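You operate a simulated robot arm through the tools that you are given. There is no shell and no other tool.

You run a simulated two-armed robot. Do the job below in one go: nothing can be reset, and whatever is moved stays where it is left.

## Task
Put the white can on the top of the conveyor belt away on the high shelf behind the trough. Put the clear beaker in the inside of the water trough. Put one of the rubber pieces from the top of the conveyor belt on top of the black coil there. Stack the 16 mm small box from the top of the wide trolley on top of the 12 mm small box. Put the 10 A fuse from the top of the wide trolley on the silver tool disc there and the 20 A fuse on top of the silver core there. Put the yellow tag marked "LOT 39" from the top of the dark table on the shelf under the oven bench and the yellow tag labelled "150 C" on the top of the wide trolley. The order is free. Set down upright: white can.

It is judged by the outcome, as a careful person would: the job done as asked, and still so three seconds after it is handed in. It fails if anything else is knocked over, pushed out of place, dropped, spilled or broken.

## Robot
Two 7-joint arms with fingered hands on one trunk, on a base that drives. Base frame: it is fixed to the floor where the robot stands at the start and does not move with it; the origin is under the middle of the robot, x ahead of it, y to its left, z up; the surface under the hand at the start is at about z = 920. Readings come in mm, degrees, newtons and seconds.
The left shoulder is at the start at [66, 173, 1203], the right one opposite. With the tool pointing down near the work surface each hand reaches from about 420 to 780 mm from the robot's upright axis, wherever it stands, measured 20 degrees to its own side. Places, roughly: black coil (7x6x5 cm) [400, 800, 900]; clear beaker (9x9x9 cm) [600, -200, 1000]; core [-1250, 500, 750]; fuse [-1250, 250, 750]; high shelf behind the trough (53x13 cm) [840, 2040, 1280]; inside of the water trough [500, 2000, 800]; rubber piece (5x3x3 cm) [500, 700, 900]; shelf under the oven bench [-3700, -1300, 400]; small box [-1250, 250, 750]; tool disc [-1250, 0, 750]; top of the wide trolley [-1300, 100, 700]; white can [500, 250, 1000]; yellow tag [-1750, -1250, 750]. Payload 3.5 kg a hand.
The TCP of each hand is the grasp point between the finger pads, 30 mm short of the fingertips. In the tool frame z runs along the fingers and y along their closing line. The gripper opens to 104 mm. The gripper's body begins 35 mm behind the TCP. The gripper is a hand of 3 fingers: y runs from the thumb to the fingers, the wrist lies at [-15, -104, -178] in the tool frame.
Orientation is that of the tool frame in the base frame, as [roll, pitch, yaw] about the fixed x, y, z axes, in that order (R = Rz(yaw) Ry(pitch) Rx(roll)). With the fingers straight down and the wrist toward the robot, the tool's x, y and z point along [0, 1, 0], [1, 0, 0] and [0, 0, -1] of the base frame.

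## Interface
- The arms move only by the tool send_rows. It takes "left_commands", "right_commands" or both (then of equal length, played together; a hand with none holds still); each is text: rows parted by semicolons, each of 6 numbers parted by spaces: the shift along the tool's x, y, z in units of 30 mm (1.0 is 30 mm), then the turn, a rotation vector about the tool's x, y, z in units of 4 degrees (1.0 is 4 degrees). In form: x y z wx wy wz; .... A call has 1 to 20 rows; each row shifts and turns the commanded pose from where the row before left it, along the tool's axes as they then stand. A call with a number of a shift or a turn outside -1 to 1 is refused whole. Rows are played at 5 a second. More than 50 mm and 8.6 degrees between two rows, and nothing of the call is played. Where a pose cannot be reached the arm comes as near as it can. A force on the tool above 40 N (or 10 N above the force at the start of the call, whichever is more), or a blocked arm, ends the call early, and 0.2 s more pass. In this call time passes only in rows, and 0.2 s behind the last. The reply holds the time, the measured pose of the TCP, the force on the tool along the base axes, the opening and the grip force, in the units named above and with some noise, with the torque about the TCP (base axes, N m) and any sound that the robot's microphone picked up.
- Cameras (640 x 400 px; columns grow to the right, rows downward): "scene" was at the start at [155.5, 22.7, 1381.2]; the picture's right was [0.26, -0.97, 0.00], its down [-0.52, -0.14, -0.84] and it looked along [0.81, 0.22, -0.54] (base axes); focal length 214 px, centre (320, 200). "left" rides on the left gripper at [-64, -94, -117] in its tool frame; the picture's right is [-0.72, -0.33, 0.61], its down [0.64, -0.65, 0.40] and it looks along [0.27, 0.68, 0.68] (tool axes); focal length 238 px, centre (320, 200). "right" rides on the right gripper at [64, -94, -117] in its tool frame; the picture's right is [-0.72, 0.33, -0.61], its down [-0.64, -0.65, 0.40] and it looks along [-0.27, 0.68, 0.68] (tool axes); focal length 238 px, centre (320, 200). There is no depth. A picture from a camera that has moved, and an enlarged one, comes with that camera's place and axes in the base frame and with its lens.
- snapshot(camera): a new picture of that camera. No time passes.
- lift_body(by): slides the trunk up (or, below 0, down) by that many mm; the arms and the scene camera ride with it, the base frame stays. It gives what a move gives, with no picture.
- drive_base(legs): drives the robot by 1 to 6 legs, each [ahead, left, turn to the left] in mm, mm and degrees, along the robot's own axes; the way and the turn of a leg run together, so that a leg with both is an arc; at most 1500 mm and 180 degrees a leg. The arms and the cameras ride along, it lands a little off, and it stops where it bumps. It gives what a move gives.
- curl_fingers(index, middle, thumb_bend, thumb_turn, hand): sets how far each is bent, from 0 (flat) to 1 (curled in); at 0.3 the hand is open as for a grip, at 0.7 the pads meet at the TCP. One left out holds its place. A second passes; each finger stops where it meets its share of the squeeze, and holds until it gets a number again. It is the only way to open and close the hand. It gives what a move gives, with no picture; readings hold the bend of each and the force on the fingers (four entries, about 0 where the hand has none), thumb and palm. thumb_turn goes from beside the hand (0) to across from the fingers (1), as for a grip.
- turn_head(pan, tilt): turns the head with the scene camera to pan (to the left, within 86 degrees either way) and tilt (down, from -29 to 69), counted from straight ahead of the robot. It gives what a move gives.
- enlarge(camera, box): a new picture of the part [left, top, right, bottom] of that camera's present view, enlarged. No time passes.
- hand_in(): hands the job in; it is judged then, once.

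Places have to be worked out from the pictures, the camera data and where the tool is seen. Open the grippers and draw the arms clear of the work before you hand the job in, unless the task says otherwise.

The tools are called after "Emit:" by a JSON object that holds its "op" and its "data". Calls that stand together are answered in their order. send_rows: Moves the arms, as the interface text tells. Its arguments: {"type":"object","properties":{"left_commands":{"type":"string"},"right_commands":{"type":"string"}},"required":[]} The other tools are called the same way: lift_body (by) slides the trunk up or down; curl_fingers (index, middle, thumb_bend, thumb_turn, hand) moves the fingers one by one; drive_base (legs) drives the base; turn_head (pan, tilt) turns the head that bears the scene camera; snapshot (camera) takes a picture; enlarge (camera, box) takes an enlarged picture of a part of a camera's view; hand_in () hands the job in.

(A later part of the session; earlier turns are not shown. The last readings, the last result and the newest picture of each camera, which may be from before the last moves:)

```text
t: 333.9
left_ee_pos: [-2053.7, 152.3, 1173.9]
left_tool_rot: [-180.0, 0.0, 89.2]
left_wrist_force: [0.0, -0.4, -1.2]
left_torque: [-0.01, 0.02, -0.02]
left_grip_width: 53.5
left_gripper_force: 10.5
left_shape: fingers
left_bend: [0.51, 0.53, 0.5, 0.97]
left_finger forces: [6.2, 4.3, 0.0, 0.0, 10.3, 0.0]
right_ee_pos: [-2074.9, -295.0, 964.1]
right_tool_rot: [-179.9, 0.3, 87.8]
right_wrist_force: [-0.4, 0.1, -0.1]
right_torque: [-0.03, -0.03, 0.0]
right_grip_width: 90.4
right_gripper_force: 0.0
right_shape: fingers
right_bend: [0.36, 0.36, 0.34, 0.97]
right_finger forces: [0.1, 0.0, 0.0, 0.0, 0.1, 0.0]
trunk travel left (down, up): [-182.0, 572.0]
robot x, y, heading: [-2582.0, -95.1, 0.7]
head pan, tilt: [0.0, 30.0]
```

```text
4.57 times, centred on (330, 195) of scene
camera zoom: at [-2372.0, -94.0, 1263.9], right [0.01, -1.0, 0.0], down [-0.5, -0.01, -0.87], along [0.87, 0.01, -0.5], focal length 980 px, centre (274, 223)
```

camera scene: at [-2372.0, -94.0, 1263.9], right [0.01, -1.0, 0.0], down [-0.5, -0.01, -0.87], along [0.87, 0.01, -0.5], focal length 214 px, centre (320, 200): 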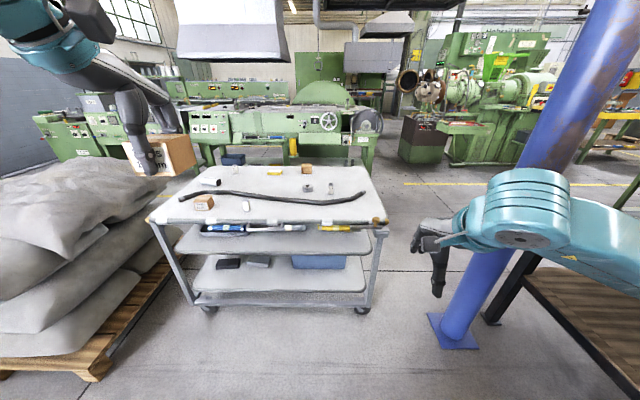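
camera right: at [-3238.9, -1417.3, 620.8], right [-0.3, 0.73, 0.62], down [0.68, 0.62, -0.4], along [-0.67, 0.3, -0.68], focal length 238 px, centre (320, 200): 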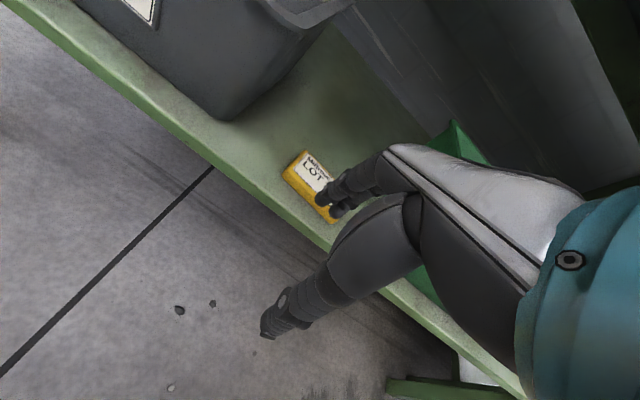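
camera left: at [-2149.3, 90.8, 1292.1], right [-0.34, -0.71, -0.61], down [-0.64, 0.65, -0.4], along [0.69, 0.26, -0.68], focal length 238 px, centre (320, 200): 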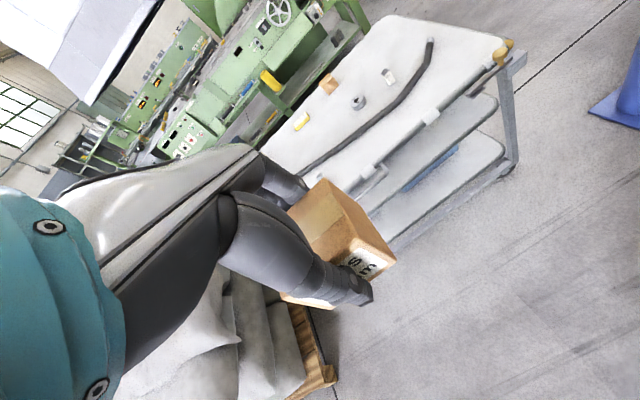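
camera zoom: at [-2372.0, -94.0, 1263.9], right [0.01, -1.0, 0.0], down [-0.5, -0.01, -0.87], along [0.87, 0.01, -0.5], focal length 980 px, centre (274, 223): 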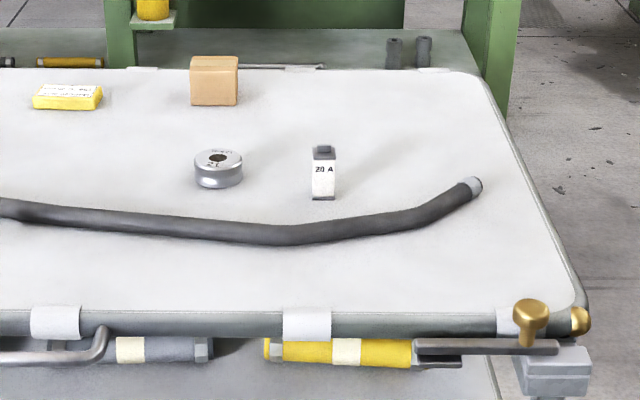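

"Seals 12 mm" confirmed: box spans x −1567…−1510, y 415…476. I drive so the left hand comes over it (robot to about (−2220, 195)).

Emit:
{"op": "drive_base", "data": {"legs": [[350, 290, 0]]}}

Emit:
{"op": "turn_head", "data": {"pan": 10, "tilt": 35}}

Emit:
{"op": "snapshot", "data": {"camera": "scene"}}

Emit:
{"op": "snapshot", "data": {"camera": "left"}}

```text
t: 336.6
left_ee_pos: [-1705.0, 448.8, 1173.6]
left_tool_rot: [-179.9, 0.0, 89.1]
left_wrist_force: [1.3, 0.5, -0.6]
left_torque: [-0.01, 0.01, -0.04]
left_grip_width: 53.5
left_gripper_force: 10.8
left_shape: fingers
left_bend: [0.51, 0.53, 0.5, 0.97]
left_finger forces: [6.2, 4.2, 0.0, 0.0, 10.2, 0.0]
right_ee_pos: [-1726.6, 0.5, 962.9]
right_tool_rot: [-180.0, 0.3, 87.6]
right_wrist_force: [0.4, 0.2, -0.2]
right_torque: [-0.03, 0.01, 0.01]
right_grip_width: 90.2
right_gripper_force: 0.1
right_shape: fingers
right_bend: [0.36, 0.36, 0.34, 0.97]
right_finger forces: [0.0, 0.0, 0.1, 0.0, 0.0, 0.1]
trunk travel left (down, up): [-182.0, 572.0]
robot x, y, heading: [-2238.5, 199.2, 0.3]
head pan, tilt: [0.0, 30.0]
```

```text
t: 337.3
left_ee_pos: [-1706.8, 448.6, 1174.1]
left_tool_rot: [-179.8, 0.0, 89.2]
left_wrist_force: [0.2, -0.3, -0.1]
left_torque: [0.02, -0.01, 0.01]
left_grip_width: 53.7
left_gripper_force: 10.4
left_shape: fingers
left_bend: [0.51, 0.53, 0.5, 0.97]
left_finger forces: [6.1, 4.3, 0.1, 0.0, 10.3, 0.0]
right_ee_pos: [-1727.7, -0.5, 963.2]
right_tool_rot: [-179.9, 0.3, 87.6]
right_wrist_force: [-0.3, 0.8, 0.4]
right_torque: [0.0, 0.02, 0.01]
right_grip_width: 90.4
right_gripper_force: 0.1
right_shape: fingers
right_bend: [0.36, 0.36, 0.34, 0.97]
right_finger forces: [0.0, 0.0, 0.0, 0.0, 0.0, 0.0]
trunk travel left (down, up): [-182.0, 572.0]
robot x, y, heading: [-2237.3, 202.0, 0.5]
head pan, tilt: [10.0, 35.0]
```

```text
taken
camera scene: at [-2029.2, 217.2, 1256.1], right [0.18, -0.98, 0.0], down [-0.56, -0.11, -0.82], along [0.81, 0.15, -0.57], focal length 214 px, centre (320, 200)
```

scene: 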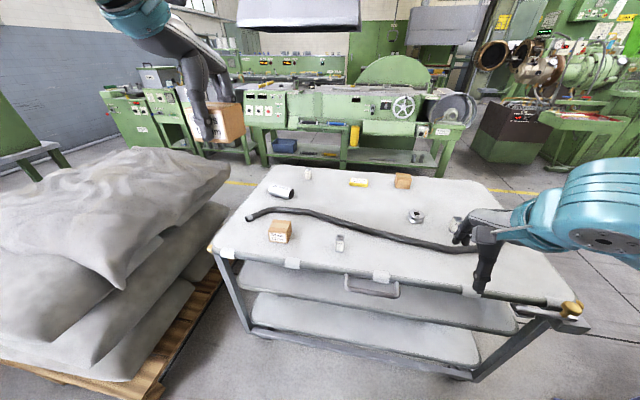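

```text
taken
camera left: at [-1802.4, 386.4, 1292.1], right [-0.34, -0.71, -0.61], down [-0.64, 0.65, -0.4], along [0.69, 0.26, -0.68], focal length 238 px, centre (320, 200)
```

left: 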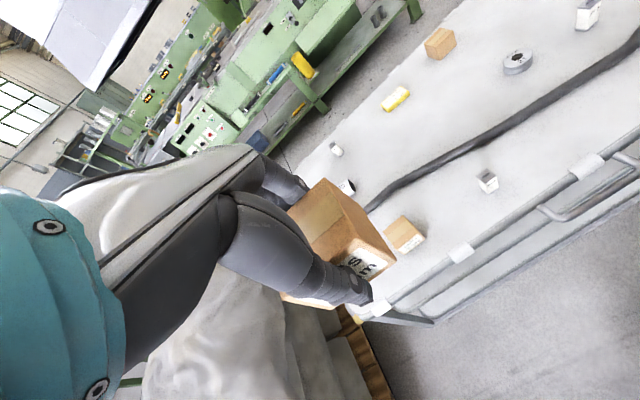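

I bring the left hand diagonally down and forward to above the 12 mm box (z≈900).

Emit:
{"op": "send_rows", "data": {"left_commands": "0 0.56 0.9 0 0 0; 0 0.56 0.9 0 0 0; 0 0.56 0.9 0 0 0; 0 0.56 0.9 0 0 0; 0 0.56 0.9 0 0 0; 0 0.56 0.9 0 0 0; 0 0.56 0.9 0 0 0; 0 0.56 0.9 0 0 0; 0 0.56 0.9 0 0 0; 0 0.56 0.9 0 0 0"}}

Emit:
{"op": "snapshot", "data": {"camera": "left"}}

Emit:
{"op": "enlarge", "data": {"camera": "scene", "box": [220, 170, 360, 260]}}

```text
t: 339.5
left_ee_pos: [-1538.4, 444.2, 903.7]
left_tool_rot: [179.9, 0.2, 89.1]
left_wrist_force: [1.0, 0.0, -0.1]
left_torque: [-0.02, 0.0, 0.0]
left_grip_width: 53.3
left_gripper_force: 10.2
left_shape: fingers
left_bend: [0.51, 0.53, 0.51, 0.97]
left_finger forces: [6.0, 4.1, 0.0, 0.1, 10.2, 0.0]
right_ee_pos: [-1726.8, 1.0, 964.3]
right_tool_rot: [-179.9, 0.3, 87.6]
right_wrist_force: [-0.9, 0.7, 0.1]
right_torque: [0.0, -0.01, 0.03]
right_grip_width: 90.2
right_gripper_force: 0.0
right_shape: fingers
right_bend: [0.36, 0.36, 0.34, 0.97]
right_finger forces: [0.1, 0.0, 0.0, 0.0, 0.0, 0.0]
trunk travel left (down, up): [-182.0, 572.0]
robot x, y, heading: [-2232.9, 200.6, 0.7]
head pan, tilt: [10.0, 35.0]
```

```text
taken
camera left: at [-1634.6, 382.8, 1021.6], right [-0.34, -0.71, -0.61], down [-0.64, 0.65, -0.4], along [0.69, 0.26, -0.68], focal length 238 px, centre (320, 200)
```

left: 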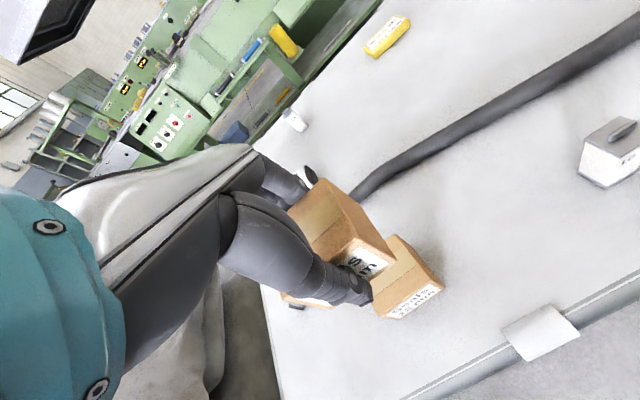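

```text
4.44 times, centred on (290, 215) of scene
camera zoom: at [-2028.6, 217.5, 1255.9], right [0.19, -0.98, 0.0], down [-0.56, -0.11, -0.82], along [0.8, 0.15, -0.57], focal length 953 px, centre (453, 133)
```

zoom: 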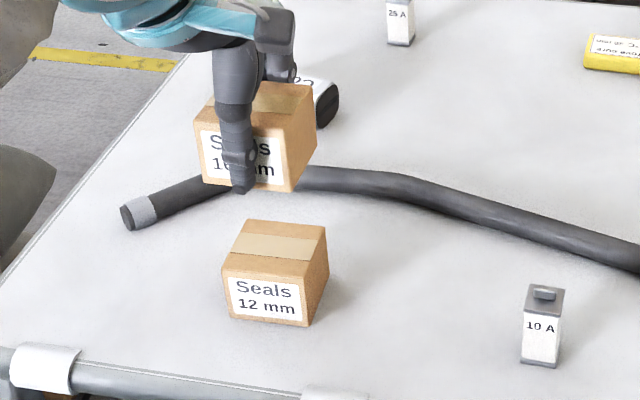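

The held box hangs right over the 12 mm box (within ~3 mm). I correct 2 mm and lower to just above contact.

Emit:
{"op": "send_rows", "data": {"left_commands": "-0.03 -0.08 0.8 0 0 0; 0 0 0.8 0 0 0; 0 0 0.6 0 0 0"}}

Emit:
{"op": "enlarge", "data": {"camera": "scene", "box": [230, 180, 330, 250]}}

Emit:
{"op": "enlarge", "data": {"camera": "left", "box": [270, 160, 450, 330]}}

```text
t: 340.3
left_ee_pos: [-1542.5, 443.8, 838.3]
left_tool_rot: [180.0, -0.1, 89.1]
left_wrist_force: [0.2, 0.2, -0.4]
left_torque: [-0.04, -0.03, 0.01]
left_grip_width: 53.2
left_gripper_force: 10.3
left_shape: fingers
left_bend: [0.51, 0.53, 0.51, 0.97]
left_finger forces: [6.1, 4.2, 0.0, 0.0, 10.2, 0.0]
right_ee_pos: [-1727.1, 0.8, 961.5]
right_tool_rot: [-179.9, 0.4, 87.6]
right_wrist_force: [-0.8, -0.7, -0.2]
right_torque: [-0.02, -0.03, 0.03]
right_grip_width: 90.4
right_gripper_force: 0.1
right_shape: fingers
right_bend: [0.36, 0.36, 0.34, 0.97]
right_finger forces: [0.0, 0.0, 0.0, 0.0, 0.0, 0.0]
trunk travel left (down, up): [-182.0, 572.0]
robot x, y, heading: [-2238.7, 199.3, 0.7]
head pan, tilt: [10.0, 35.0]
```

```text
5.71 times, centred on (280, 215) of scene
camera zoom: at [-2029.0, 217.4, 1256.0], right [0.19, -0.98, 0.0], down [-0.56, -0.11, -0.82], along [0.8, 0.15, -0.57], focal length 1226 px, centre (549, 114)
```

zoom: 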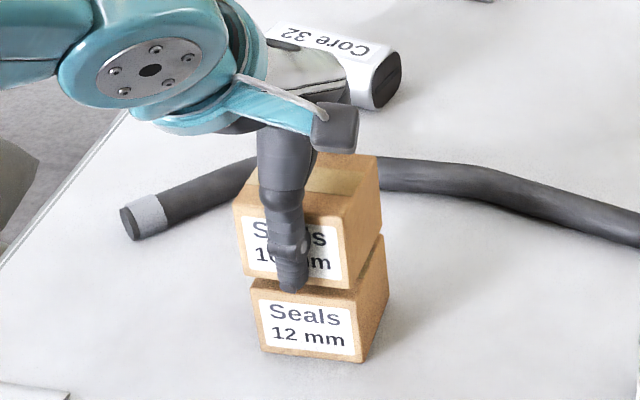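

```text
2.35 times, centred on (360, 245) of left
camera zoom: at [-1637.3, 382.4, 955.9], right [-0.34, -0.71, -0.61], down [-0.64, 0.65, -0.4], along [0.69, 0.26, -0.68], focal length 561 px, centre (226, 94)
```

zoom: 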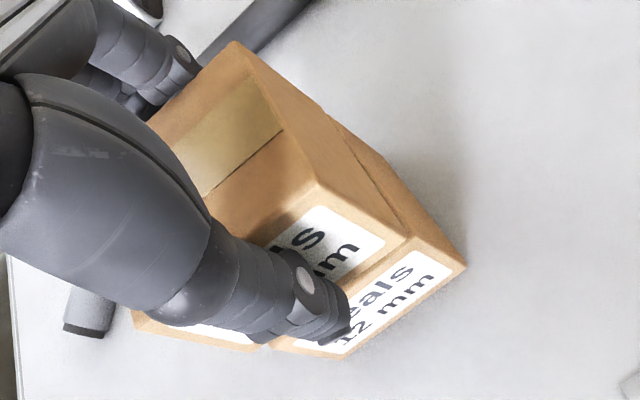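

Aligned within ~3 mm; I nudge 3 mm to the right and lower in 2 mm rows to contact.

Emit:
{"op": "send_rows", "data": {"left_commands": "-0.09 0 0.1 0 0 0; 0 0 0.1 0 0 0; 0 0 0.08 0 0 0"}}

Emit:
{"op": "send_rows", "data": {"left_commands": "0 0 0.06 0 0 0; 0 0 0.06 0 0 0"}}

```text
t: 341.1
left_ee_pos: [-1542.2, 442.9, 830.7]
left_tool_rot: [-180.0, 0.0, 89.1]
left_wrist_force: [-0.2, 0.7, -0.6]
left_torque: [0.05, -0.02, 0.0]
left_grip_width: 53.4
left_gripper_force: 10.3
left_shape: fingers
left_bend: [0.51, 0.53, 0.51, 0.97]
left_finger forces: [6.1, 4.1, 0.0, 0.1, 10.1, 0.1]
right_ee_pos: [-1728.2, 0.4, 963.3]
right_tool_rot: [-179.9, 0.3, 87.7]
right_wrist_force: [-0.1, -0.4, -0.5]
right_torque: [0.0, 0.02, 0.0]
right_grip_width: 90.1
right_gripper_force: 0.1
right_shape: fingers
right_bend: [0.36, 0.36, 0.34, 0.97]
right_finger forces: [0.1, 0.0, 0.0, 0.0, 0.1, 0.0]
trunk travel left (down, up): [-182.0, 572.0]
robot x, y, heading: [-2238.2, 198.4, 0.6]
head pan, tilt: [10.0, 35.0]
```

```text
t: 341.7
left_ee_pos: [-1543.5, 443.6, 828.2]
left_tool_rot: [179.9, 0.1, 88.9]
left_wrist_force: [0.3, -0.5, 2.8]
left_torque: [-0.01, -0.1, -0.02]
left_grip_width: 53.3
left_gripper_force: 9.8
left_shape: fingers
left_bend: [0.51, 0.53, 0.51, 0.97]
left_finger forces: [6.2, 4.6, 0.0, 0.1, 10.5, 0.1]
left hand out of reach, approached as far as the arm can: row 2
right_ee_pos: [-1727.2, -0.7, 963.3]
right_tool_rot: [-180.0, 0.3, 87.5]
right_wrist_force: [-0.9, -0.4, -0.5]
right_torque: [-0.03, 0.04, 0.01]
right_grip_width: 90.5
right_gripper_force: 0.0
right_shape: fingers
right_bend: [0.36, 0.36, 0.34, 0.97]
right_finger forces: [0.0, 0.0, 0.0, 0.1, 0.0, 0.0]
trunk travel left (down, up): [-182.0, 572.0]
robot x, y, heading: [-2238.7, 199.4, 0.7]
head pan, tilt: [10.0, 35.0]
```

Contact felt (≈3 N) at z 828. I check the stack and then release.

Emit:
{"op": "enlarge", "data": {"camera": "scene", "box": [230, 180, 330, 250]}}

Emit:
{"op": "curl_fingers", "data": {"hand": "left", "index": 0.44, "middle": 0.46, "thumb_bend": 0.43}}

Emit:
{"op": "curl_fingers", "data": {"hand": "left", "index": 0.33, "middle": 0.33, "thumb_bend": 0.33}}

Emit:
{"op": "enlarge", "data": {"camera": "scene", "box": [230, 180, 330, 250]}}

```text
5.71 times, centred on (280, 215) of scene
camera zoom: at [-2029.6, 217.1, 1256.2], right [0.19, -0.98, 0.0], down [-0.56, -0.11, -0.82], along [0.81, 0.15, -0.57], focal length 1226 px, centre (549, 114)
```

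zoom: 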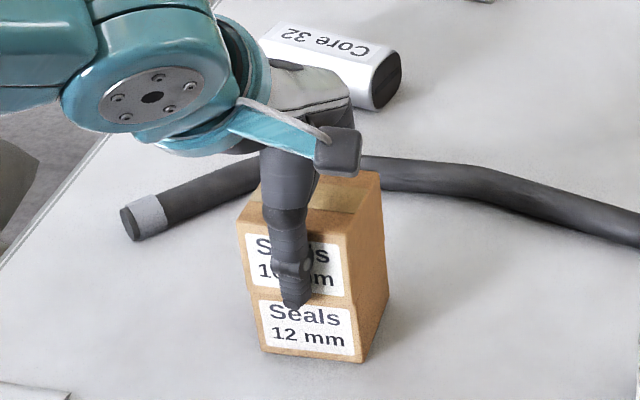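

```text
t: 342.7
left_ee_pos: [-1544.0, 443.7, 828.2]
left_tool_rot: [-180.0, 0.0, 89.1]
left_wrist_force: [-0.3, 0.7, -0.2]
left_torque: [-0.02, 0.01, -0.03]
left_grip_width: 68.1
left_gripper_force: 0.0
left_shape: fingers
left_bend: [0.44, 0.46, 0.43, 0.97]
left_finger forces: [0.0, 0.0, 0.0, 0.0, 0.0, 0.0]
right_ee_pos: [-1728.0, 0.1, 963.9]
right_tool_rot: [-179.9, 0.3, 87.6]
right_wrist_force: [-0.8, 0.5, -0.3]
right_torque: [0.0, -0.01, 0.01]
right_grip_width: 90.3
right_gripper_force: 0.1
right_shape: fingers
right_bend: [0.36, 0.36, 0.34, 0.97]
right_finger forces: [0.0, 0.1, 0.1, 0.1, 0.1, 0.0]
trunk travel left (down, up): [-182.0, 572.0]
robot x, y, heading: [-2237.6, 202.4, 0.7]
head pan, tilt: [10.0, 35.0]
```

```text
t: 343.7
left_ee_pos: [-1543.4, 443.5, 827.0]
left_tool_rot: [180.0, 0.0, 89.1]
left_wrist_force: [0.3, 0.3, -0.5]
left_torque: [0.01, 0.0, 0.04]
left_grip_width: 95.1
left_gripper_force: 0.0
left_shape: fingers
left_bend: [0.33, 0.33, 0.33, 0.97]
left_finger forces: [0.1, 0.1, 0.0, 0.0, 0.0, 0.0]
right_ee_pos: [-1727.8, -0.2, 963.0]
right_tool_rot: [-179.9, 0.3, 87.6]
right_wrist_force: [0.0, 0.2, -0.2]
right_torque: [0.01, -0.01, 0.03]
right_grip_width: 90.3
right_gripper_force: 0.0
right_shape: fingers
right_bend: [0.36, 0.36, 0.34, 0.97]
right_finger forces: [0.0, 0.0, 0.0, 0.0, 0.0, 0.1]
trunk travel left (down, up): [-182.0, 572.0]
robot x, y, heading: [-2236.5, 200.3, 0.6]
head pan, tilt: [10.0, 35.0]
```

```text
5.71 times, centred on (280, 215) of scene
camera zoom: at [-2029.2, 217.3, 1256.1], right [0.19, -0.98, 0.0], down [-0.56, -0.11, -0.82], along [0.81, 0.15, -0.57], focal length 1226 px, centre (549, 114)
```

zoom: 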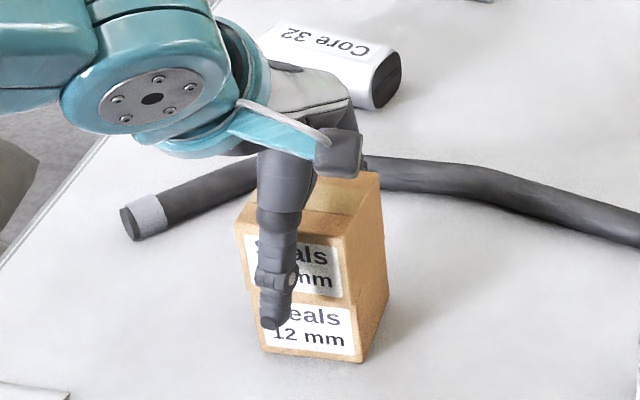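

The boxes are stacked neatly. I raise the hand straight up in small rows first, checking for drift.

Emit:
{"op": "send_rows", "data": {"left_commands": "0 0 -0.3 0 0 0; 0 0 -0.4 0 0 0"}}

Emit:
{"op": "send_rows", "data": {"left_commands": "0 0 -0.7 0 0 0; 0 0 -0.9 0 0 0; 0 0 -0.9 0 0 0"}}

Emit:
{"op": "snapshot", "data": {"camera": "scene"}}

Emit:
{"op": "snapshot", "data": {"camera": "left"}}

```text
t: 344.3
left_ee_pos: [-1544.4, 443.1, 848.0]
left_tool_rot: [-179.9, 0.0, 89.0]
left_wrist_force: [-1.0, 0.2, -0.5]
left_torque: [0.01, 0.0, -0.02]
left_grip_width: 95.2
left_gripper_force: 0.1
left_shape: fingers
left_bend: [0.33, 0.33, 0.33, 0.97]
left_finger forces: [0.0, 0.1, 0.0, 0.0, 0.0, 0.1]
right_ee_pos: [-1728.1, -0.2, 963.2]
right_tool_rot: [-179.9, 0.3, 87.6]
right_wrist_force: [-0.5, -0.8, 0.3]
right_torque: [0.04, -0.02, 0.01]
right_grip_width: 90.3
right_gripper_force: 0.0
right_shape: fingers
right_bend: [0.36, 0.36, 0.34, 0.97]
right_finger forces: [0.1, 0.0, 0.0, 0.0, 0.1, 0.0]
trunk travel left (down, up): [-182.0, 572.0]
robot x, y, heading: [-2239.7, 195.7, 0.8]
head pan, tilt: [10.0, 35.0]
```

```text
t: 345.1
left_ee_pos: [-1544.0, 444.0, 922.8]
left_tool_rot: [-179.8, 0.0, 89.2]
left_wrist_force: [-0.1, 0.1, -0.1]
left_torque: [0.0, 0.0, 0.03]
left_grip_width: 95.2
left_gripper_force: 0.0
left_shape: fingers
left_bend: [0.33, 0.33, 0.33, 0.97]
left_finger forces: [0.0, 0.1, 0.0, 0.0, 0.0, 0.0]
right_ee_pos: [-1726.7, 0.7, 963.3]
right_tool_rot: [180.0, 0.3, 87.6]
right_wrist_force: [-0.4, -0.5, 0.1]
right_torque: [0.0, -0.01, 0.02]
right_grip_width: 90.4
right_gripper_force: 0.0
right_shape: fingers
right_bend: [0.36, 0.36, 0.34, 0.97]
right_finger forces: [0.0, 0.1, 0.1, 0.0, 0.1, 0.0]
trunk travel left (down, up): [-182.0, 572.0]
robot x, y, heading: [-2232.1, 201.9, 0.8]
head pan, tilt: [10.0, 35.0]
```

```text
taken
camera scene: at [-2029.5, 217.2, 1256.1], right [0.19, -0.98, 0.0], down [-0.56, -0.11, -0.82], along [0.81, 0.15, -0.57], focal length 214 px, centre (320, 200)
```

scene: 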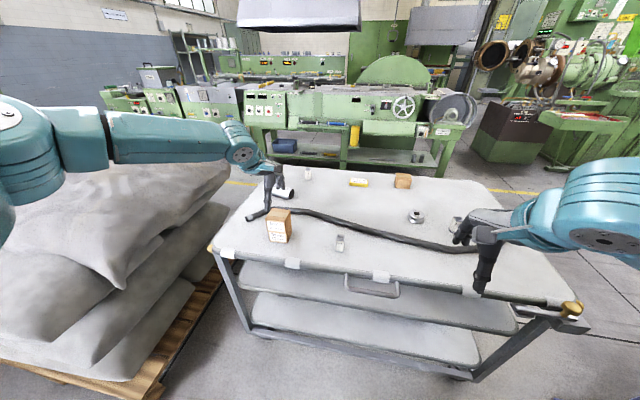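

```text
taken
camera left: at [-1639.7, 381.9, 1041.8], right [-0.34, -0.71, -0.61], down [-0.64, 0.65, -0.4], along [0.69, 0.26, -0.68], focal length 238 px, centre (320, 200)
```

left: 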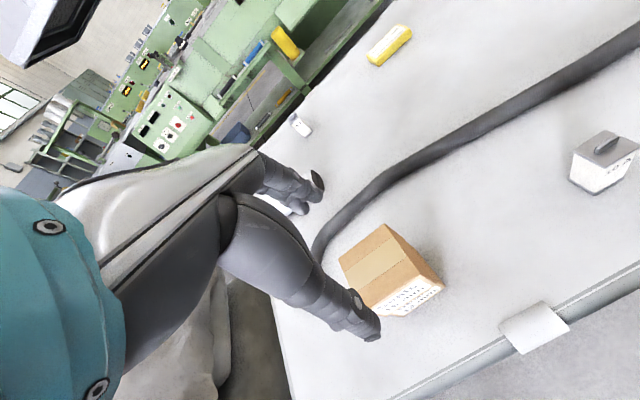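

Stack done. For the 10 A fuse I drive 204 mm to the right so the left hand comes over it.

Emit:
{"op": "drive_base", "data": {"legs": [[0, -203, 0]]}}

Emit:
{"op": "turn_head", "data": {"pan": 10, "tilt": 40}}

Emit:
{"op": "snapshot", "data": {"camera": "left"}}

Emit:
{"op": "enlarge", "data": {"camera": "scene", "box": [220, 110, 340, 210]}}

```text
t: 346.7
left_ee_pos: [-1542.4, 240.7, 923.8]
left_tool_rot: [-180.0, 0.0, 89.0]
left_wrist_force: [0.8, 0.0, 0.6]
left_torque: [0.03, 0.0, -0.04]
left_grip_width: 94.9
left_gripper_force: 0.0
left_shape: fingers
left_bend: [0.33, 0.33, 0.33, 0.97]
left_finger forces: [0.0, 0.0, 0.1, 0.1, 0.1, 0.1]
right_ee_pos: [-1726.3, -202.9, 962.9]
right_tool_rot: [-179.9, 0.2, 87.6]
right_wrist_force: [0.5, 0.7, -0.3]
right_torque: [-0.02, 0.01, 0.0]
right_grip_width: 90.2
right_gripper_force: 0.0
right_shape: fingers
right_bend: [0.36, 0.36, 0.34, 0.97]
right_finger forces: [0.1, 0.0, 0.0, 0.0, 0.1, 0.0]
trunk travel left (down, up): [-182.0, 572.0]
robot x, y, heading: [-2234.7, -4.8, 0.8]
head pan, tilt: [10.0, 35.0]
```

```text
t: 347.4
left_ee_pos: [-1541.4, 241.0, 923.5]
left_tool_rot: [180.0, 0.0, 89.2]
left_wrist_force: [0.1, 0.0, 0.8]
left_torque: [0.01, 0.0, -0.02]
left_grip_width: 95.2
left_gripper_force: 0.1
left_shape: fingers
left_bend: [0.33, 0.33, 0.33, 0.97]
left_finger forces: [0.0, 0.0, 0.0, 0.0, 0.0, 0.0]
right_ee_pos: [-1725.2, -201.5, 963.7]
right_tool_rot: [-180.0, 0.3, 87.6]
right_wrist_force: [0.3, -0.4, -0.4]
right_torque: [-0.02, 0.04, 0.0]
right_grip_width: 90.3
right_gripper_force: 0.1
right_shape: fingers
right_bend: [0.36, 0.36, 0.34, 0.97]
right_finger forces: [0.1, 0.1, 0.0, 0.1, 0.0, 0.1]
trunk travel left (down, up): [-182.0, 572.0]
robot x, y, heading: [-2235.8, -1.1, 0.6]
head pan, tilt: [10.0, 40.0]
```

```text
taken
camera left: at [-1637.0, 179.8, 1041.5], right [-0.34, -0.71, -0.61], down [-0.64, 0.65, -0.4], along [0.69, 0.26, -0.68], focal length 238 px, centre (320, 200)
```

left: 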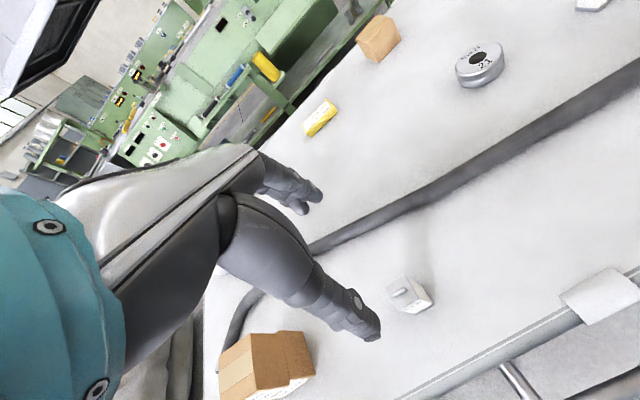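

```text
4.00 times, centred on (280, 160) of scene
camera zoom: at [-2029.8, 14.5, 1248.6], right [0.19, -0.98, 0.0], down [-0.63, -0.12, -0.77], along [0.75, 0.14, -0.64], focal length 858 px, centre (480, 360)
```

zoom: 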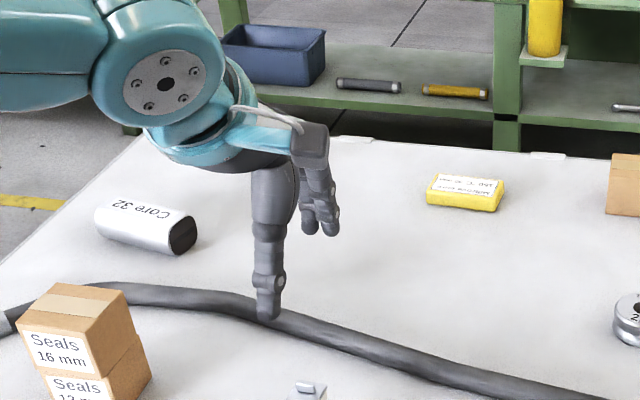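

The 10 A fuse is visible just beyond the thumb. I enlarge it for exact position and orientation.

Emit:
{"op": "enlarge", "data": {"camera": "left", "box": [370, 255, 450, 335]}}

Emit:
{"op": "enlarge", "data": {"camera": "scene", "box": [270, 195, 330, 245]}}

```text
5.00 times, centred on (410, 295) of left
camera zoom: at [-1637.0, 179.8, 1041.5], right [-0.34, -0.71, -0.61], down [-0.64, 0.65, -0.4], along [0.69, 0.26, -0.68], focal length 1192 px, centre (-130, -275)
```

zoom: 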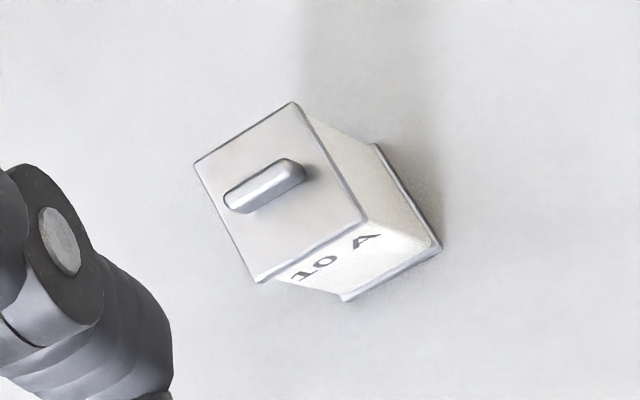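

```text
8.00 times, centred on (300, 220) of scene
camera zoom: at [-2029.8, 14.5, 1248.6], right [0.19, -0.98, 0.0], down [-0.63, -0.12, -0.77], along [0.75, 0.14, -0.64], focal length 1716 px, centre (480, 40)
```

zoom: 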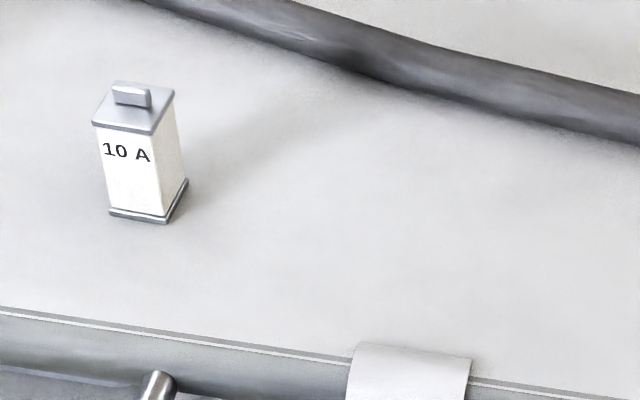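

10 A fuse: 25×25 mm, top at z≈791, centre ≈(−1560.5, 243). I move the left hand over it and descend to z≈776.

Emit:
{"op": "send_rows", "data": {"left_commands": "0.06 -0.64 0.3 0 0 0.3; 0 0 0.9 0 0 0; 0 0 0.9 0 0 0"}}

Emit:
{"op": "enlarge", "data": {"camera": "left", "box": [280, 200, 440, 340]}}

Emit:
{"op": "enlarge", "data": {"camera": "scene", "box": [250, 150, 350, 240]}}

```text
t: 348.2
left_ee_pos: [-1560.0, 244.6, 860.9]
left_tool_rot: [-180.0, 0.1, 87.9]
left_wrist_force: [-0.6, -0.3, 0.8]
left_torque: [-0.01, 0.02, -0.01]
left_grip_width: 95.2
left_gripper_force: 0.0
left_shape: fingers
left_bend: [0.33, 0.33, 0.33, 0.97]
left_finger forces: [0.0, 0.0, 0.0, 0.0, 0.0, 0.0]
right_ee_pos: [-1725.1, -203.8, 963.4]
right_tool_rot: [-179.9, 0.3, 87.6]
right_wrist_force: [0.2, 0.1, 0.7]
right_torque: [-0.02, 0.01, 0.01]
right_grip_width: 90.3
right_gripper_force: 0.0
right_shape: fingers
right_bend: [0.36, 0.36, 0.34, 0.97]
right_finger forces: [0.0, 0.1, 0.1, 0.0, 0.0, 0.0]
trunk travel left (down, up): [-182.0, 572.0]
robot x, y, heading: [-2234.0, -2.2, 0.9]
head pan, tilt: [10.0, 40.0]
```

```text
2.86 times, centred on (360, 270) of left
camera zoom: at [-1657.0, 184.4, 978.3], right [-0.35, -0.71, -0.61], down [-0.63, 0.66, -0.4], along [0.69, 0.24, -0.68], focal length 681 px, centre (206, 0)
```

zoom: 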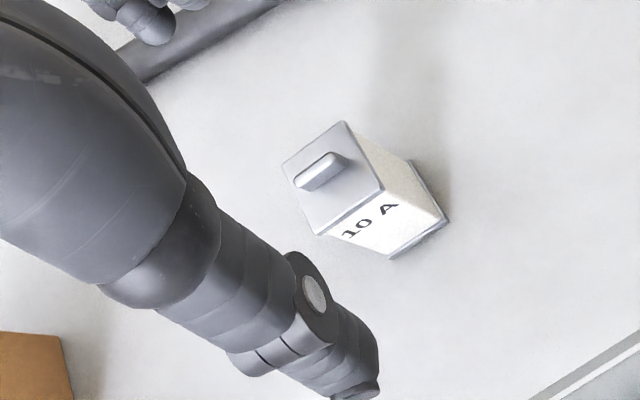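

```text
4.44 times, centred on (300, 195) of scene
camera zoom: at [-2029.6, 14.7, 1248.5], right [0.19, -0.98, 0.0], down [-0.63, -0.12, -0.77], along [0.75, 0.14, -0.64], focal length 953 px, centre (409, 222)
```

zoom: 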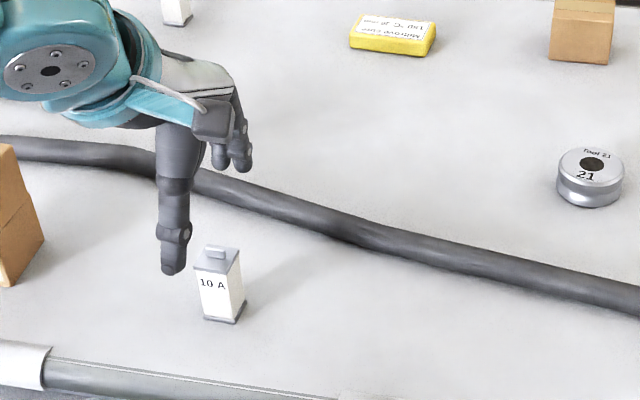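

Perfectly aligned. I descend the remaining 85 mm and close.

Emit:
{"op": "send_rows", "data": {"left_commands": "0 0 0.9 0 0 0; 0 0 0.9 0 0 0; 0 0 0.7 0 0 0; 0 0 0.33 0 0 0"}}

Emit:
{"op": "curl_fingers", "data": {"hand": "left", "index": 0.55, "middle": 0.55, "thumb_bend": 0.55}}

Emit:
{"op": "enlarge", "data": {"camera": "left", "box": [260, 160, 440, 320]}}

Emit:
{"op": "enlarge", "data": {"camera": "scene", "box": [250, 160, 350, 240]}}

```text
t: 349.2
left_ee_pos: [-1565.8, 246.9, 778.8]
left_tool_rot: [-179.9, 0.1, 88.0]
left_wrist_force: [1.0, -0.2, 0.2]
left_torque: [0.01, 0.0, 0.01]
left_grip_width: 95.2
left_gripper_force: 0.1
left_shape: fingers
left_bend: [0.33, 0.33, 0.33, 0.97]
left_finger forces: [0.0, 0.0, 0.0, 0.0, 0.1, 0.0]
left hand out of reach, approached as far as the arm can: row 4
right_ee_pos: [-1725.2, -202.1, 964.0]
right_tool_rot: [-179.9, 0.3, 87.6]
right_wrist_force: [0.2, 0.3, 0.1]
right_torque: [-0.01, -0.03, -0.01]
right_grip_width: 90.4
right_gripper_force: 0.1
right_shape: fingers
right_bend: [0.36, 0.36, 0.34, 0.97]
right_finger forces: [0.0, 0.1, 0.0, 0.1, 0.0, 0.0]
trunk travel left (down, up): [-182.0, 572.0]
robot x, y, heading: [-2235.1, -0.6, 0.6]
head pan, tilt: [10.0, 40.0]
```

```text
t: 350.2
left_ee_pos: [-1565.6, 247.0, 779.5]
left_tool_rot: [179.9, 0.0, 88.0]
left_wrist_force: [-0.1, 0.5, -0.1]
left_torque: [0.01, -0.01, -0.02]
left_grip_width: 39.9
left_gripper_force: 0.0
left_shape: fingers
left_bend: [0.55, 0.55, 0.55, 0.97]
left_finger forces: [0.0, 0.0, 0.0, 0.0, 0.1, 0.1]
right_ee_pos: [-1725.2, -201.7, 963.4]
right_tool_rot: [-179.9, 0.4, 87.6]
right_wrist_force: [0.5, -0.6, -0.6]
right_torque: [-0.03, -0.01, -0.02]
right_grip_width: 90.5
right_gripper_force: 0.1
right_shape: fingers
right_bend: [0.36, 0.36, 0.34, 0.97]
right_finger forces: [0.0, 0.0, 0.0, 0.0, 0.0, 0.0]
trunk travel left (down, up): [-182.0, 572.0]
robot x, y, heading: [-2235.7, -5.0, 0.7]
head pan, tilt: [10.0, 40.0]
```

```text
2.50 times, centred on (350, 240) of left
camera zoom: at [-1663.1, 187.3, 897.3], right [-0.35, -0.71, -0.61], down [-0.63, 0.66, -0.4], along [0.69, 0.24, -0.68], focal length 596 px, centre (245, 100)
```

zoom: 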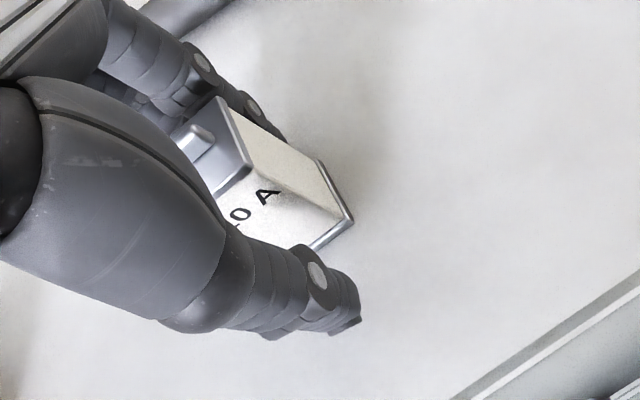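

```text
5.00 times, centred on (300, 200) of scene
camera zoom: at [-2029.9, 14.4, 1248.5], right [0.19, -0.98, 0.0], down [-0.63, -0.12, -0.77], along [0.75, 0.14, -0.64], focal length 1072 px, centre (420, 200)
```

zoom: 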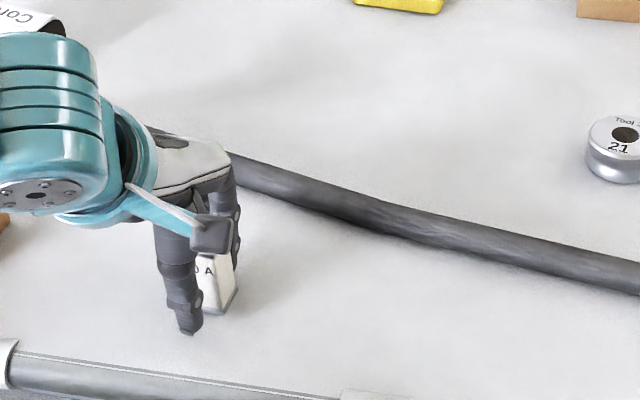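

The arm drifted ~5 mm at the end. I nudge it forward/right before closing fully.

Emit:
{"op": "send_rows", "data": {"left_commands": "-0.1 0.17 0 0 0 0; 0 0 0 0 0 0"}}

```text
t: 350.8
left_ee_pos: [-1565.3, 245.2, 783.0]
left_tool_rot: [180.0, 0.1, 88.0]
left_wrist_force: [0.7, 0.1, -0.1]
left_torque: [0.03, -0.01, 0.01]
left_grip_width: 39.7
left_gripper_force: 0.1
left_shape: fingers
left_bend: [0.55, 0.55, 0.55, 0.97]
left_finger forces: [0.1, 0.1, 0.1, 0.0, 0.0, 0.1]
left hand out of reach, approached as far as the arm can: row 1
right_ee_pos: [-1725.9, -201.7, 963.0]
right_tool_rot: [-179.9, 0.3, 87.6]
right_wrist_force: [0.6, 0.7, -0.1]
right_torque: [-0.02, 0.01, 0.01]
right_grip_width: 90.3
right_gripper_force: 0.0
right_shape: fingers
right_bend: [0.36, 0.36, 0.34, 0.97]
right_finger forces: [0.1, 0.0, 0.1, 0.1, 0.0, 0.1]
trunk travel left (down, up): [-182.0, 572.0]
robot x, y, heading: [-2236.0, -2.9, 0.6]
head pan, tilt: [10.0, 40.0]
```

I'm at the reach boundary; cleaner to reopen, rise, bring the base 50 mm closer and left-side wider, then descend again.

Emit:
{"op": "curl_fingers", "data": {"hand": "left", "index": 0.36, "middle": 0.36, "thumb_bend": 0.36}}

Emit:
{"op": "send_rows", "data": {"left_commands": "0 0 -0.5 0 0 0; 0 0 -0.9 0 0 0; 0 0 -0.9 0 0 0"}}

Emit:
{"op": "drive_base", "data": {"legs": [[60, -25, 0]]}}

Emit:
{"op": "send_rows", "data": {"left_commands": "0.4 -0.9 0 0 0 0; 0.4 -0.9 0 0 0 0"}}

Emit:
{"op": "enlarge", "data": {"camera": "left", "box": [280, 200, 440, 340]}}

```text
t: 351.8
left_ee_pos: [-1564.1, 246.4, 783.2]
left_tool_rot: [-180.0, 0.0, 87.9]
left_wrist_force: [-0.1, -0.4, 0.0]
left_torque: [0.0, 0.01, -0.03]
left_grip_width: 87.6
left_gripper_force: 0.1
left_shape: fingers
left_bend: [0.36, 0.36, 0.36, 0.97]
left_finger forces: [0.0, 0.1, 0.1, 0.0, 0.0, 0.0]
right_ee_pos: [-1725.5, -201.5, 963.9]
right_tool_rot: [-179.8, 0.3, 87.7]
right_wrist_force: [0.8, 0.9, 0.8]
right_torque: [-0.03, -0.03, 0.0]
right_grip_width: 90.3
right_gripper_force: 0.0
right_shape: fingers
right_bend: [0.36, 0.36, 0.34, 0.97]
right_finger forces: [0.0, 0.0, 0.1, 0.1, 0.0, 0.0]
trunk travel left (down, up): [-182.0, 572.0]
robot x, y, heading: [-2237.8, -2.7, 0.7]
head pan, tilt: [10.0, 40.0]
```

```text
t: 352.6
left_ee_pos: [-1563.6, 245.7, 852.0]
left_tool_rot: [-179.9, 0.0, 87.9]
left_wrist_force: [-0.4, 0.0, 0.5]
left_torque: [0.02, -0.01, 0.0]
left_grip_width: 87.8
left_gripper_force: 0.0
left_shape: fingers
left_bend: [0.36, 0.36, 0.36, 0.97]
left_finger forces: [0.0, 0.0, 0.0, 0.1, 0.0, 0.1]
right_ee_pos: [-1725.2, -203.1, 964.7]
right_tool_rot: [-180.0, 0.4, 87.7]
right_wrist_force: [0.0, 0.3, -1.3]
right_torque: [-0.01, 0.0, 0.0]
right_grip_width: 90.3
right_gripper_force: 0.0
right_shape: fingers
right_bend: [0.36, 0.36, 0.34, 0.97]
right_finger forces: [0.0, 0.0, 0.1, 0.0, 0.0, 0.0]
trunk travel left (down, up): [-182.0, 572.0]
robot x, y, heading: [-2233.9, -0.7, 0.6]
head pan, tilt: [10.0, 40.0]
```

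```text
t: 353.6
left_ee_pos: [-1503.5, 222.2, 850.7]
left_tool_rot: [-179.8, 0.0, 87.9]
left_wrist_force: [-0.2, 0.9, -0.1]
left_torque: [0.0, 0.01, 0.01]
left_grip_width: 87.8
left_gripper_force: 0.0
left_shape: fingers
left_bend: [0.36, 0.36, 0.36, 0.97]
left_finger forces: [0.0, 0.1, 0.0, 0.0, 0.0, 0.0]
right_ee_pos: [-1664.5, -226.0, 963.4]
right_tool_rot: [-179.9, 0.3, 87.5]
right_wrist_force: [-0.5, -0.3, -0.1]
right_torque: [0.02, 0.0, 0.0]
right_grip_width: 90.1
right_gripper_force: 0.1
right_shape: fingers
right_bend: [0.36, 0.36, 0.34, 0.97]
right_finger forces: [0.1, 0.0, 0.1, 0.0, 0.0, 0.0]
trunk travel left (down, up): [-182.0, 572.0]
robot x, y, heading: [-2171.9, -28.1, 0.5]
head pan, tilt: [10.0, 40.0]
```

```text
t: 354.2
left_ee_pos: [-1557.5, 248.2, 852.3]
left_tool_rot: [-180.0, 0.1, 88.0]
left_wrist_force: [-0.3, 0.5, 1.4]
left_torque: [-0.01, 0.0, 0.0]
left_grip_width: 87.7
left_gripper_force: 0.0
left_shape: fingers
left_bend: [0.36, 0.36, 0.36, 0.97]
left_finger forces: [0.0, 0.1, 0.0, 0.0, 0.0, 0.0]
right_ee_pos: [-1666.2, -225.5, 963.7]
right_tool_rot: [179.9, 0.3, 87.6]
right_wrist_force: [-0.2, 0.2, 0.9]
right_torque: [-0.03, 0.0, 0.03]
right_grip_width: 90.3
right_gripper_force: 0.0
right_shape: fingers
right_bend: [0.36, 0.36, 0.34, 0.97]
right_finger forces: [0.0, 0.0, 0.0, 0.0, 0.0, 0.0]
trunk travel left (down, up): [-182.0, 572.0]
robot x, y, heading: [-2174.1, -26.3, 0.8]
head pan, tilt: [10.0, 40.0]
```

```text
2.86 times, centred on (360, 270) of left
camera zoom: at [-1655.1, 188.7, 969.5], right [-0.35, -0.71, -0.61], down [-0.63, 0.66, -0.4], along [0.69, 0.24, -0.68], focal length 681 px, centre (206, 0)
```

zoom: 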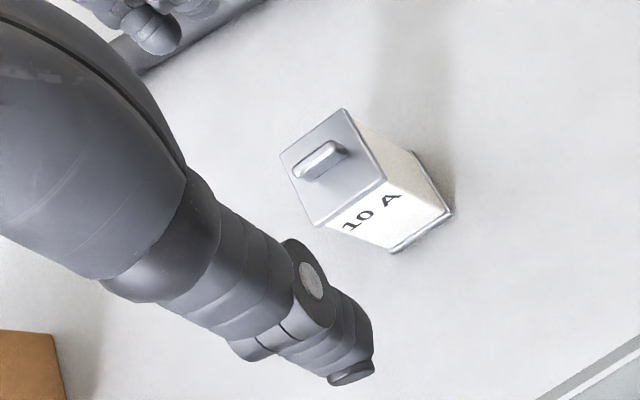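

Fuse at (−1561, 244) vs TCP (−1557.5, 248). I correct 4 mm and descend to z≈777.

Emit:
{"op": "send_rows", "data": {"left_commands": "-0.147 -0.115 0.5 0 0 0; 0 0 0.8 0 0 0; 0 0 0.7 0 0 0; 0 0 0.5 0 0 0"}}

Emit:
{"op": "curl_fingers", "data": {"hand": "left", "index": 0.55, "middle": 0.55, "thumb_bend": 0.55}}

Emit:
{"op": "enlarge", "data": {"camera": "left", "box": [260, 160, 440, 320]}}

```text
t: 355.2
left_ee_pos: [-1560.9, 243.2, 776.3]
left_tool_rot: [180.0, 0.1, 87.8]
left_wrist_force: [-0.1, 0.1, -0.3]
left_torque: [-0.03, 0.0, 0.0]
left_grip_width: 87.9
left_gripper_force: 0.0
left_shape: fingers
left_bend: [0.36, 0.36, 0.36, 0.97]
left_finger forces: [0.0, 0.0, 0.0, 0.1, 0.1, 0.0]
right_ee_pos: [-1665.4, -226.5, 963.3]
right_tool_rot: [-179.8, 0.2, 87.6]
right_wrist_force: [-0.5, -0.3, 0.0]
right_torque: [0.0, 0.04, 0.01]
right_grip_width: 90.0
right_gripper_force: 0.0
right_shape: fingers
right_bend: [0.36, 0.36, 0.34, 0.97]
right_finger forces: [0.0, 0.1, 0.1, 0.0, 0.1, 0.0]
trunk travel left (down, up): [-182.0, 572.0]
robot x, y, heading: [-2176.7, -28.5, 0.8]
head pan, tilt: [10.0, 40.0]
```

```text
t: 356.2
left_ee_pos: [-1559.9, 243.7, 777.9]
left_tool_rot: [-180.0, 0.0, 87.9]
left_wrist_force: [-0.1, -1.0, -0.3]
left_torque: [-0.02, 0.0, 0.0]
left_grip_width: 39.9
left_gripper_force: 0.1
left_shape: fingers
left_bend: [0.55, 0.55, 0.55, 0.97]
left_finger forces: [0.1, 0.0, 0.0, 0.0, 0.1, 0.0]
right_ee_pos: [-1665.9, -225.1, 963.7]
right_tool_rot: [-180.0, 0.3, 87.6]
right_wrist_force: [-0.3, 0.4, 0.4]
right_torque: [-0.02, 0.01, 0.02]
right_grip_width: 90.5
right_gripper_force: 0.1
right_shape: fingers
right_bend: [0.36, 0.36, 0.34, 0.97]
right_finger forces: [0.0, 0.1, 0.0, 0.0, 0.2, 0.0]
trunk travel left (down, up): [-182.0, 572.0]
robot x, y, heading: [-2174.9, -29.1, 0.8]
head pan, tilt: [10.0, 40.0]
```

```text
2.50 times, centred on (350, 240) of left
camera zoom: at [-1658.1, 184.2, 894.9], right [-0.35, -0.71, -0.61], down [-0.63, 0.66, -0.4], along [0.69, 0.24, -0.68], focal length 596 px, centre (245, 100)
```

zoom: 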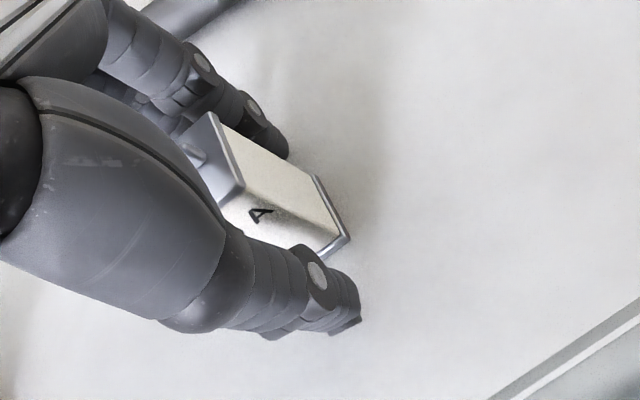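

Well centred. I close fully with moderate squeeze and lift.

Emit:
{"op": "curl_fingers", "data": {"hand": "left", "index": 0.69, "middle": 0.69, "thumb_bend": 0.69}}

Emit:
{"op": "send_rows", "data": {"left_commands": "0 0 -0.4 0 0 0; 0 0 -0.8 0 0 0; 0 0 -0.9 0 0 0; 0 0 -0.9 0 0 0"}}

Emit:
{"op": "snapshot", "data": {"camera": "left"}}

Emit:
{"op": "enlarge", "data": {"camera": "scene", "box": [230, 110, 350, 210]}}

```text
t: 357.2
left_ee_pos: [-1560.6, 244.7, 776.7]
left_tool_rot: [-179.9, 0.0, 87.9]
left_wrist_force: [0.0, 0.6, 0.6]
left_torque: [-0.02, 0.04, -0.01]
left_grip_width: 21.2
left_gripper_force: 8.6
left_shape: fingers
left_bend: [0.63, 0.66, 0.62, 0.96]
left_finger forces: [4.6, 3.4, 0.0, 0.1, 7.8, 0.0]
right_ee_pos: [-1665.7, -224.8, 963.3]
right_tool_rot: [-179.9, 0.3, 87.6]
right_wrist_force: [-0.8, -0.4, 0.3]
right_torque: [0.02, 0.04, 0.01]
right_grip_width: 90.1
right_gripper_force: 0.0
right_shape: fingers
right_bend: [0.36, 0.36, 0.34, 0.97]
right_finger forces: [0.1, 0.0, 0.1, 0.0, 0.0, 0.1]
trunk travel left (down, up): [-182.0, 572.0]
robot x, y, heading: [-2176.6, -23.5, 0.7]
head pan, tilt: [10.0, 40.0]
```

```text
t: 358.2
left_ee_pos: [-1562.8, 244.0, 867.0]
left_tool_rot: [-179.9, -0.1, 87.9]
left_wrist_force: [0.0, 0.9, -0.6]
left_torque: [-0.02, 0.03, 0.0]
left_grip_width: 21.2
left_gripper_force: 7.5
left_shape: fingers
left_bend: [0.63, 0.66, 0.62, 0.96]
left_finger forces: [4.5, 3.3, 0.0, 0.0, 7.8, 0.0]
right_ee_pos: [-1665.1, -224.9, 962.6]
right_tool_rot: [-180.0, 0.3, 87.6]
right_wrist_force: [0.2, 0.6, 0.0]
right_torque: [0.0, 0.02, -0.01]
right_grip_width: 90.0
right_gripper_force: 0.1
right_shape: fingers
right_bend: [0.36, 0.36, 0.34, 0.97]
right_finger forces: [0.0, 0.0, 0.0, 0.0, 0.1, 0.0]
trunk travel left (down, up): [-182.0, 572.0]
robot x, y, heading: [-2174.1, -28.5, 0.6]
head pan, tilt: [10.0, 40.0]
```

```text
taken
camera left: at [-1658.6, 184.2, 984.6], right [-0.35, -0.71, -0.61], down [-0.63, 0.66, -0.4], along [0.69, 0.24, -0.68], focal length 238 px, centre (320, 200)
```

left: 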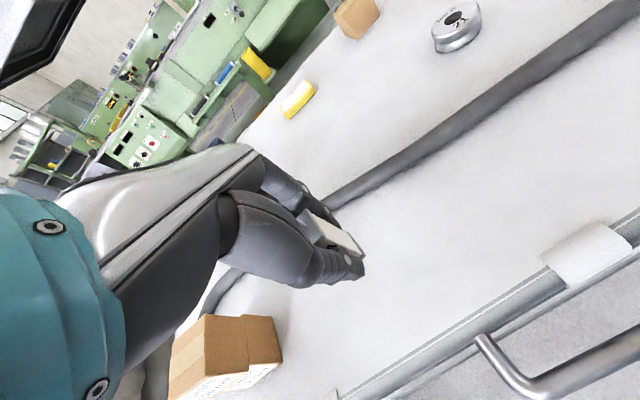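

```text
4.00 times, centred on (290, 160) of scene
camera zoom: at [-1970.4, -9.6, 1248.6], right [0.19, -0.98, 0.0], down [-0.63, -0.12, -0.77], along [0.75, 0.14, -0.64], focal length 858 px, centre (440, 360)
```

zoom: 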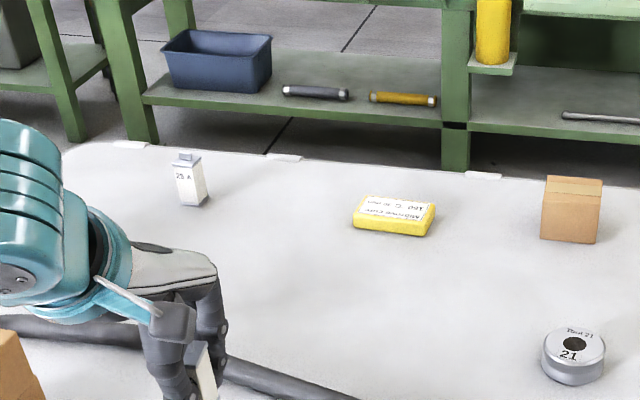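

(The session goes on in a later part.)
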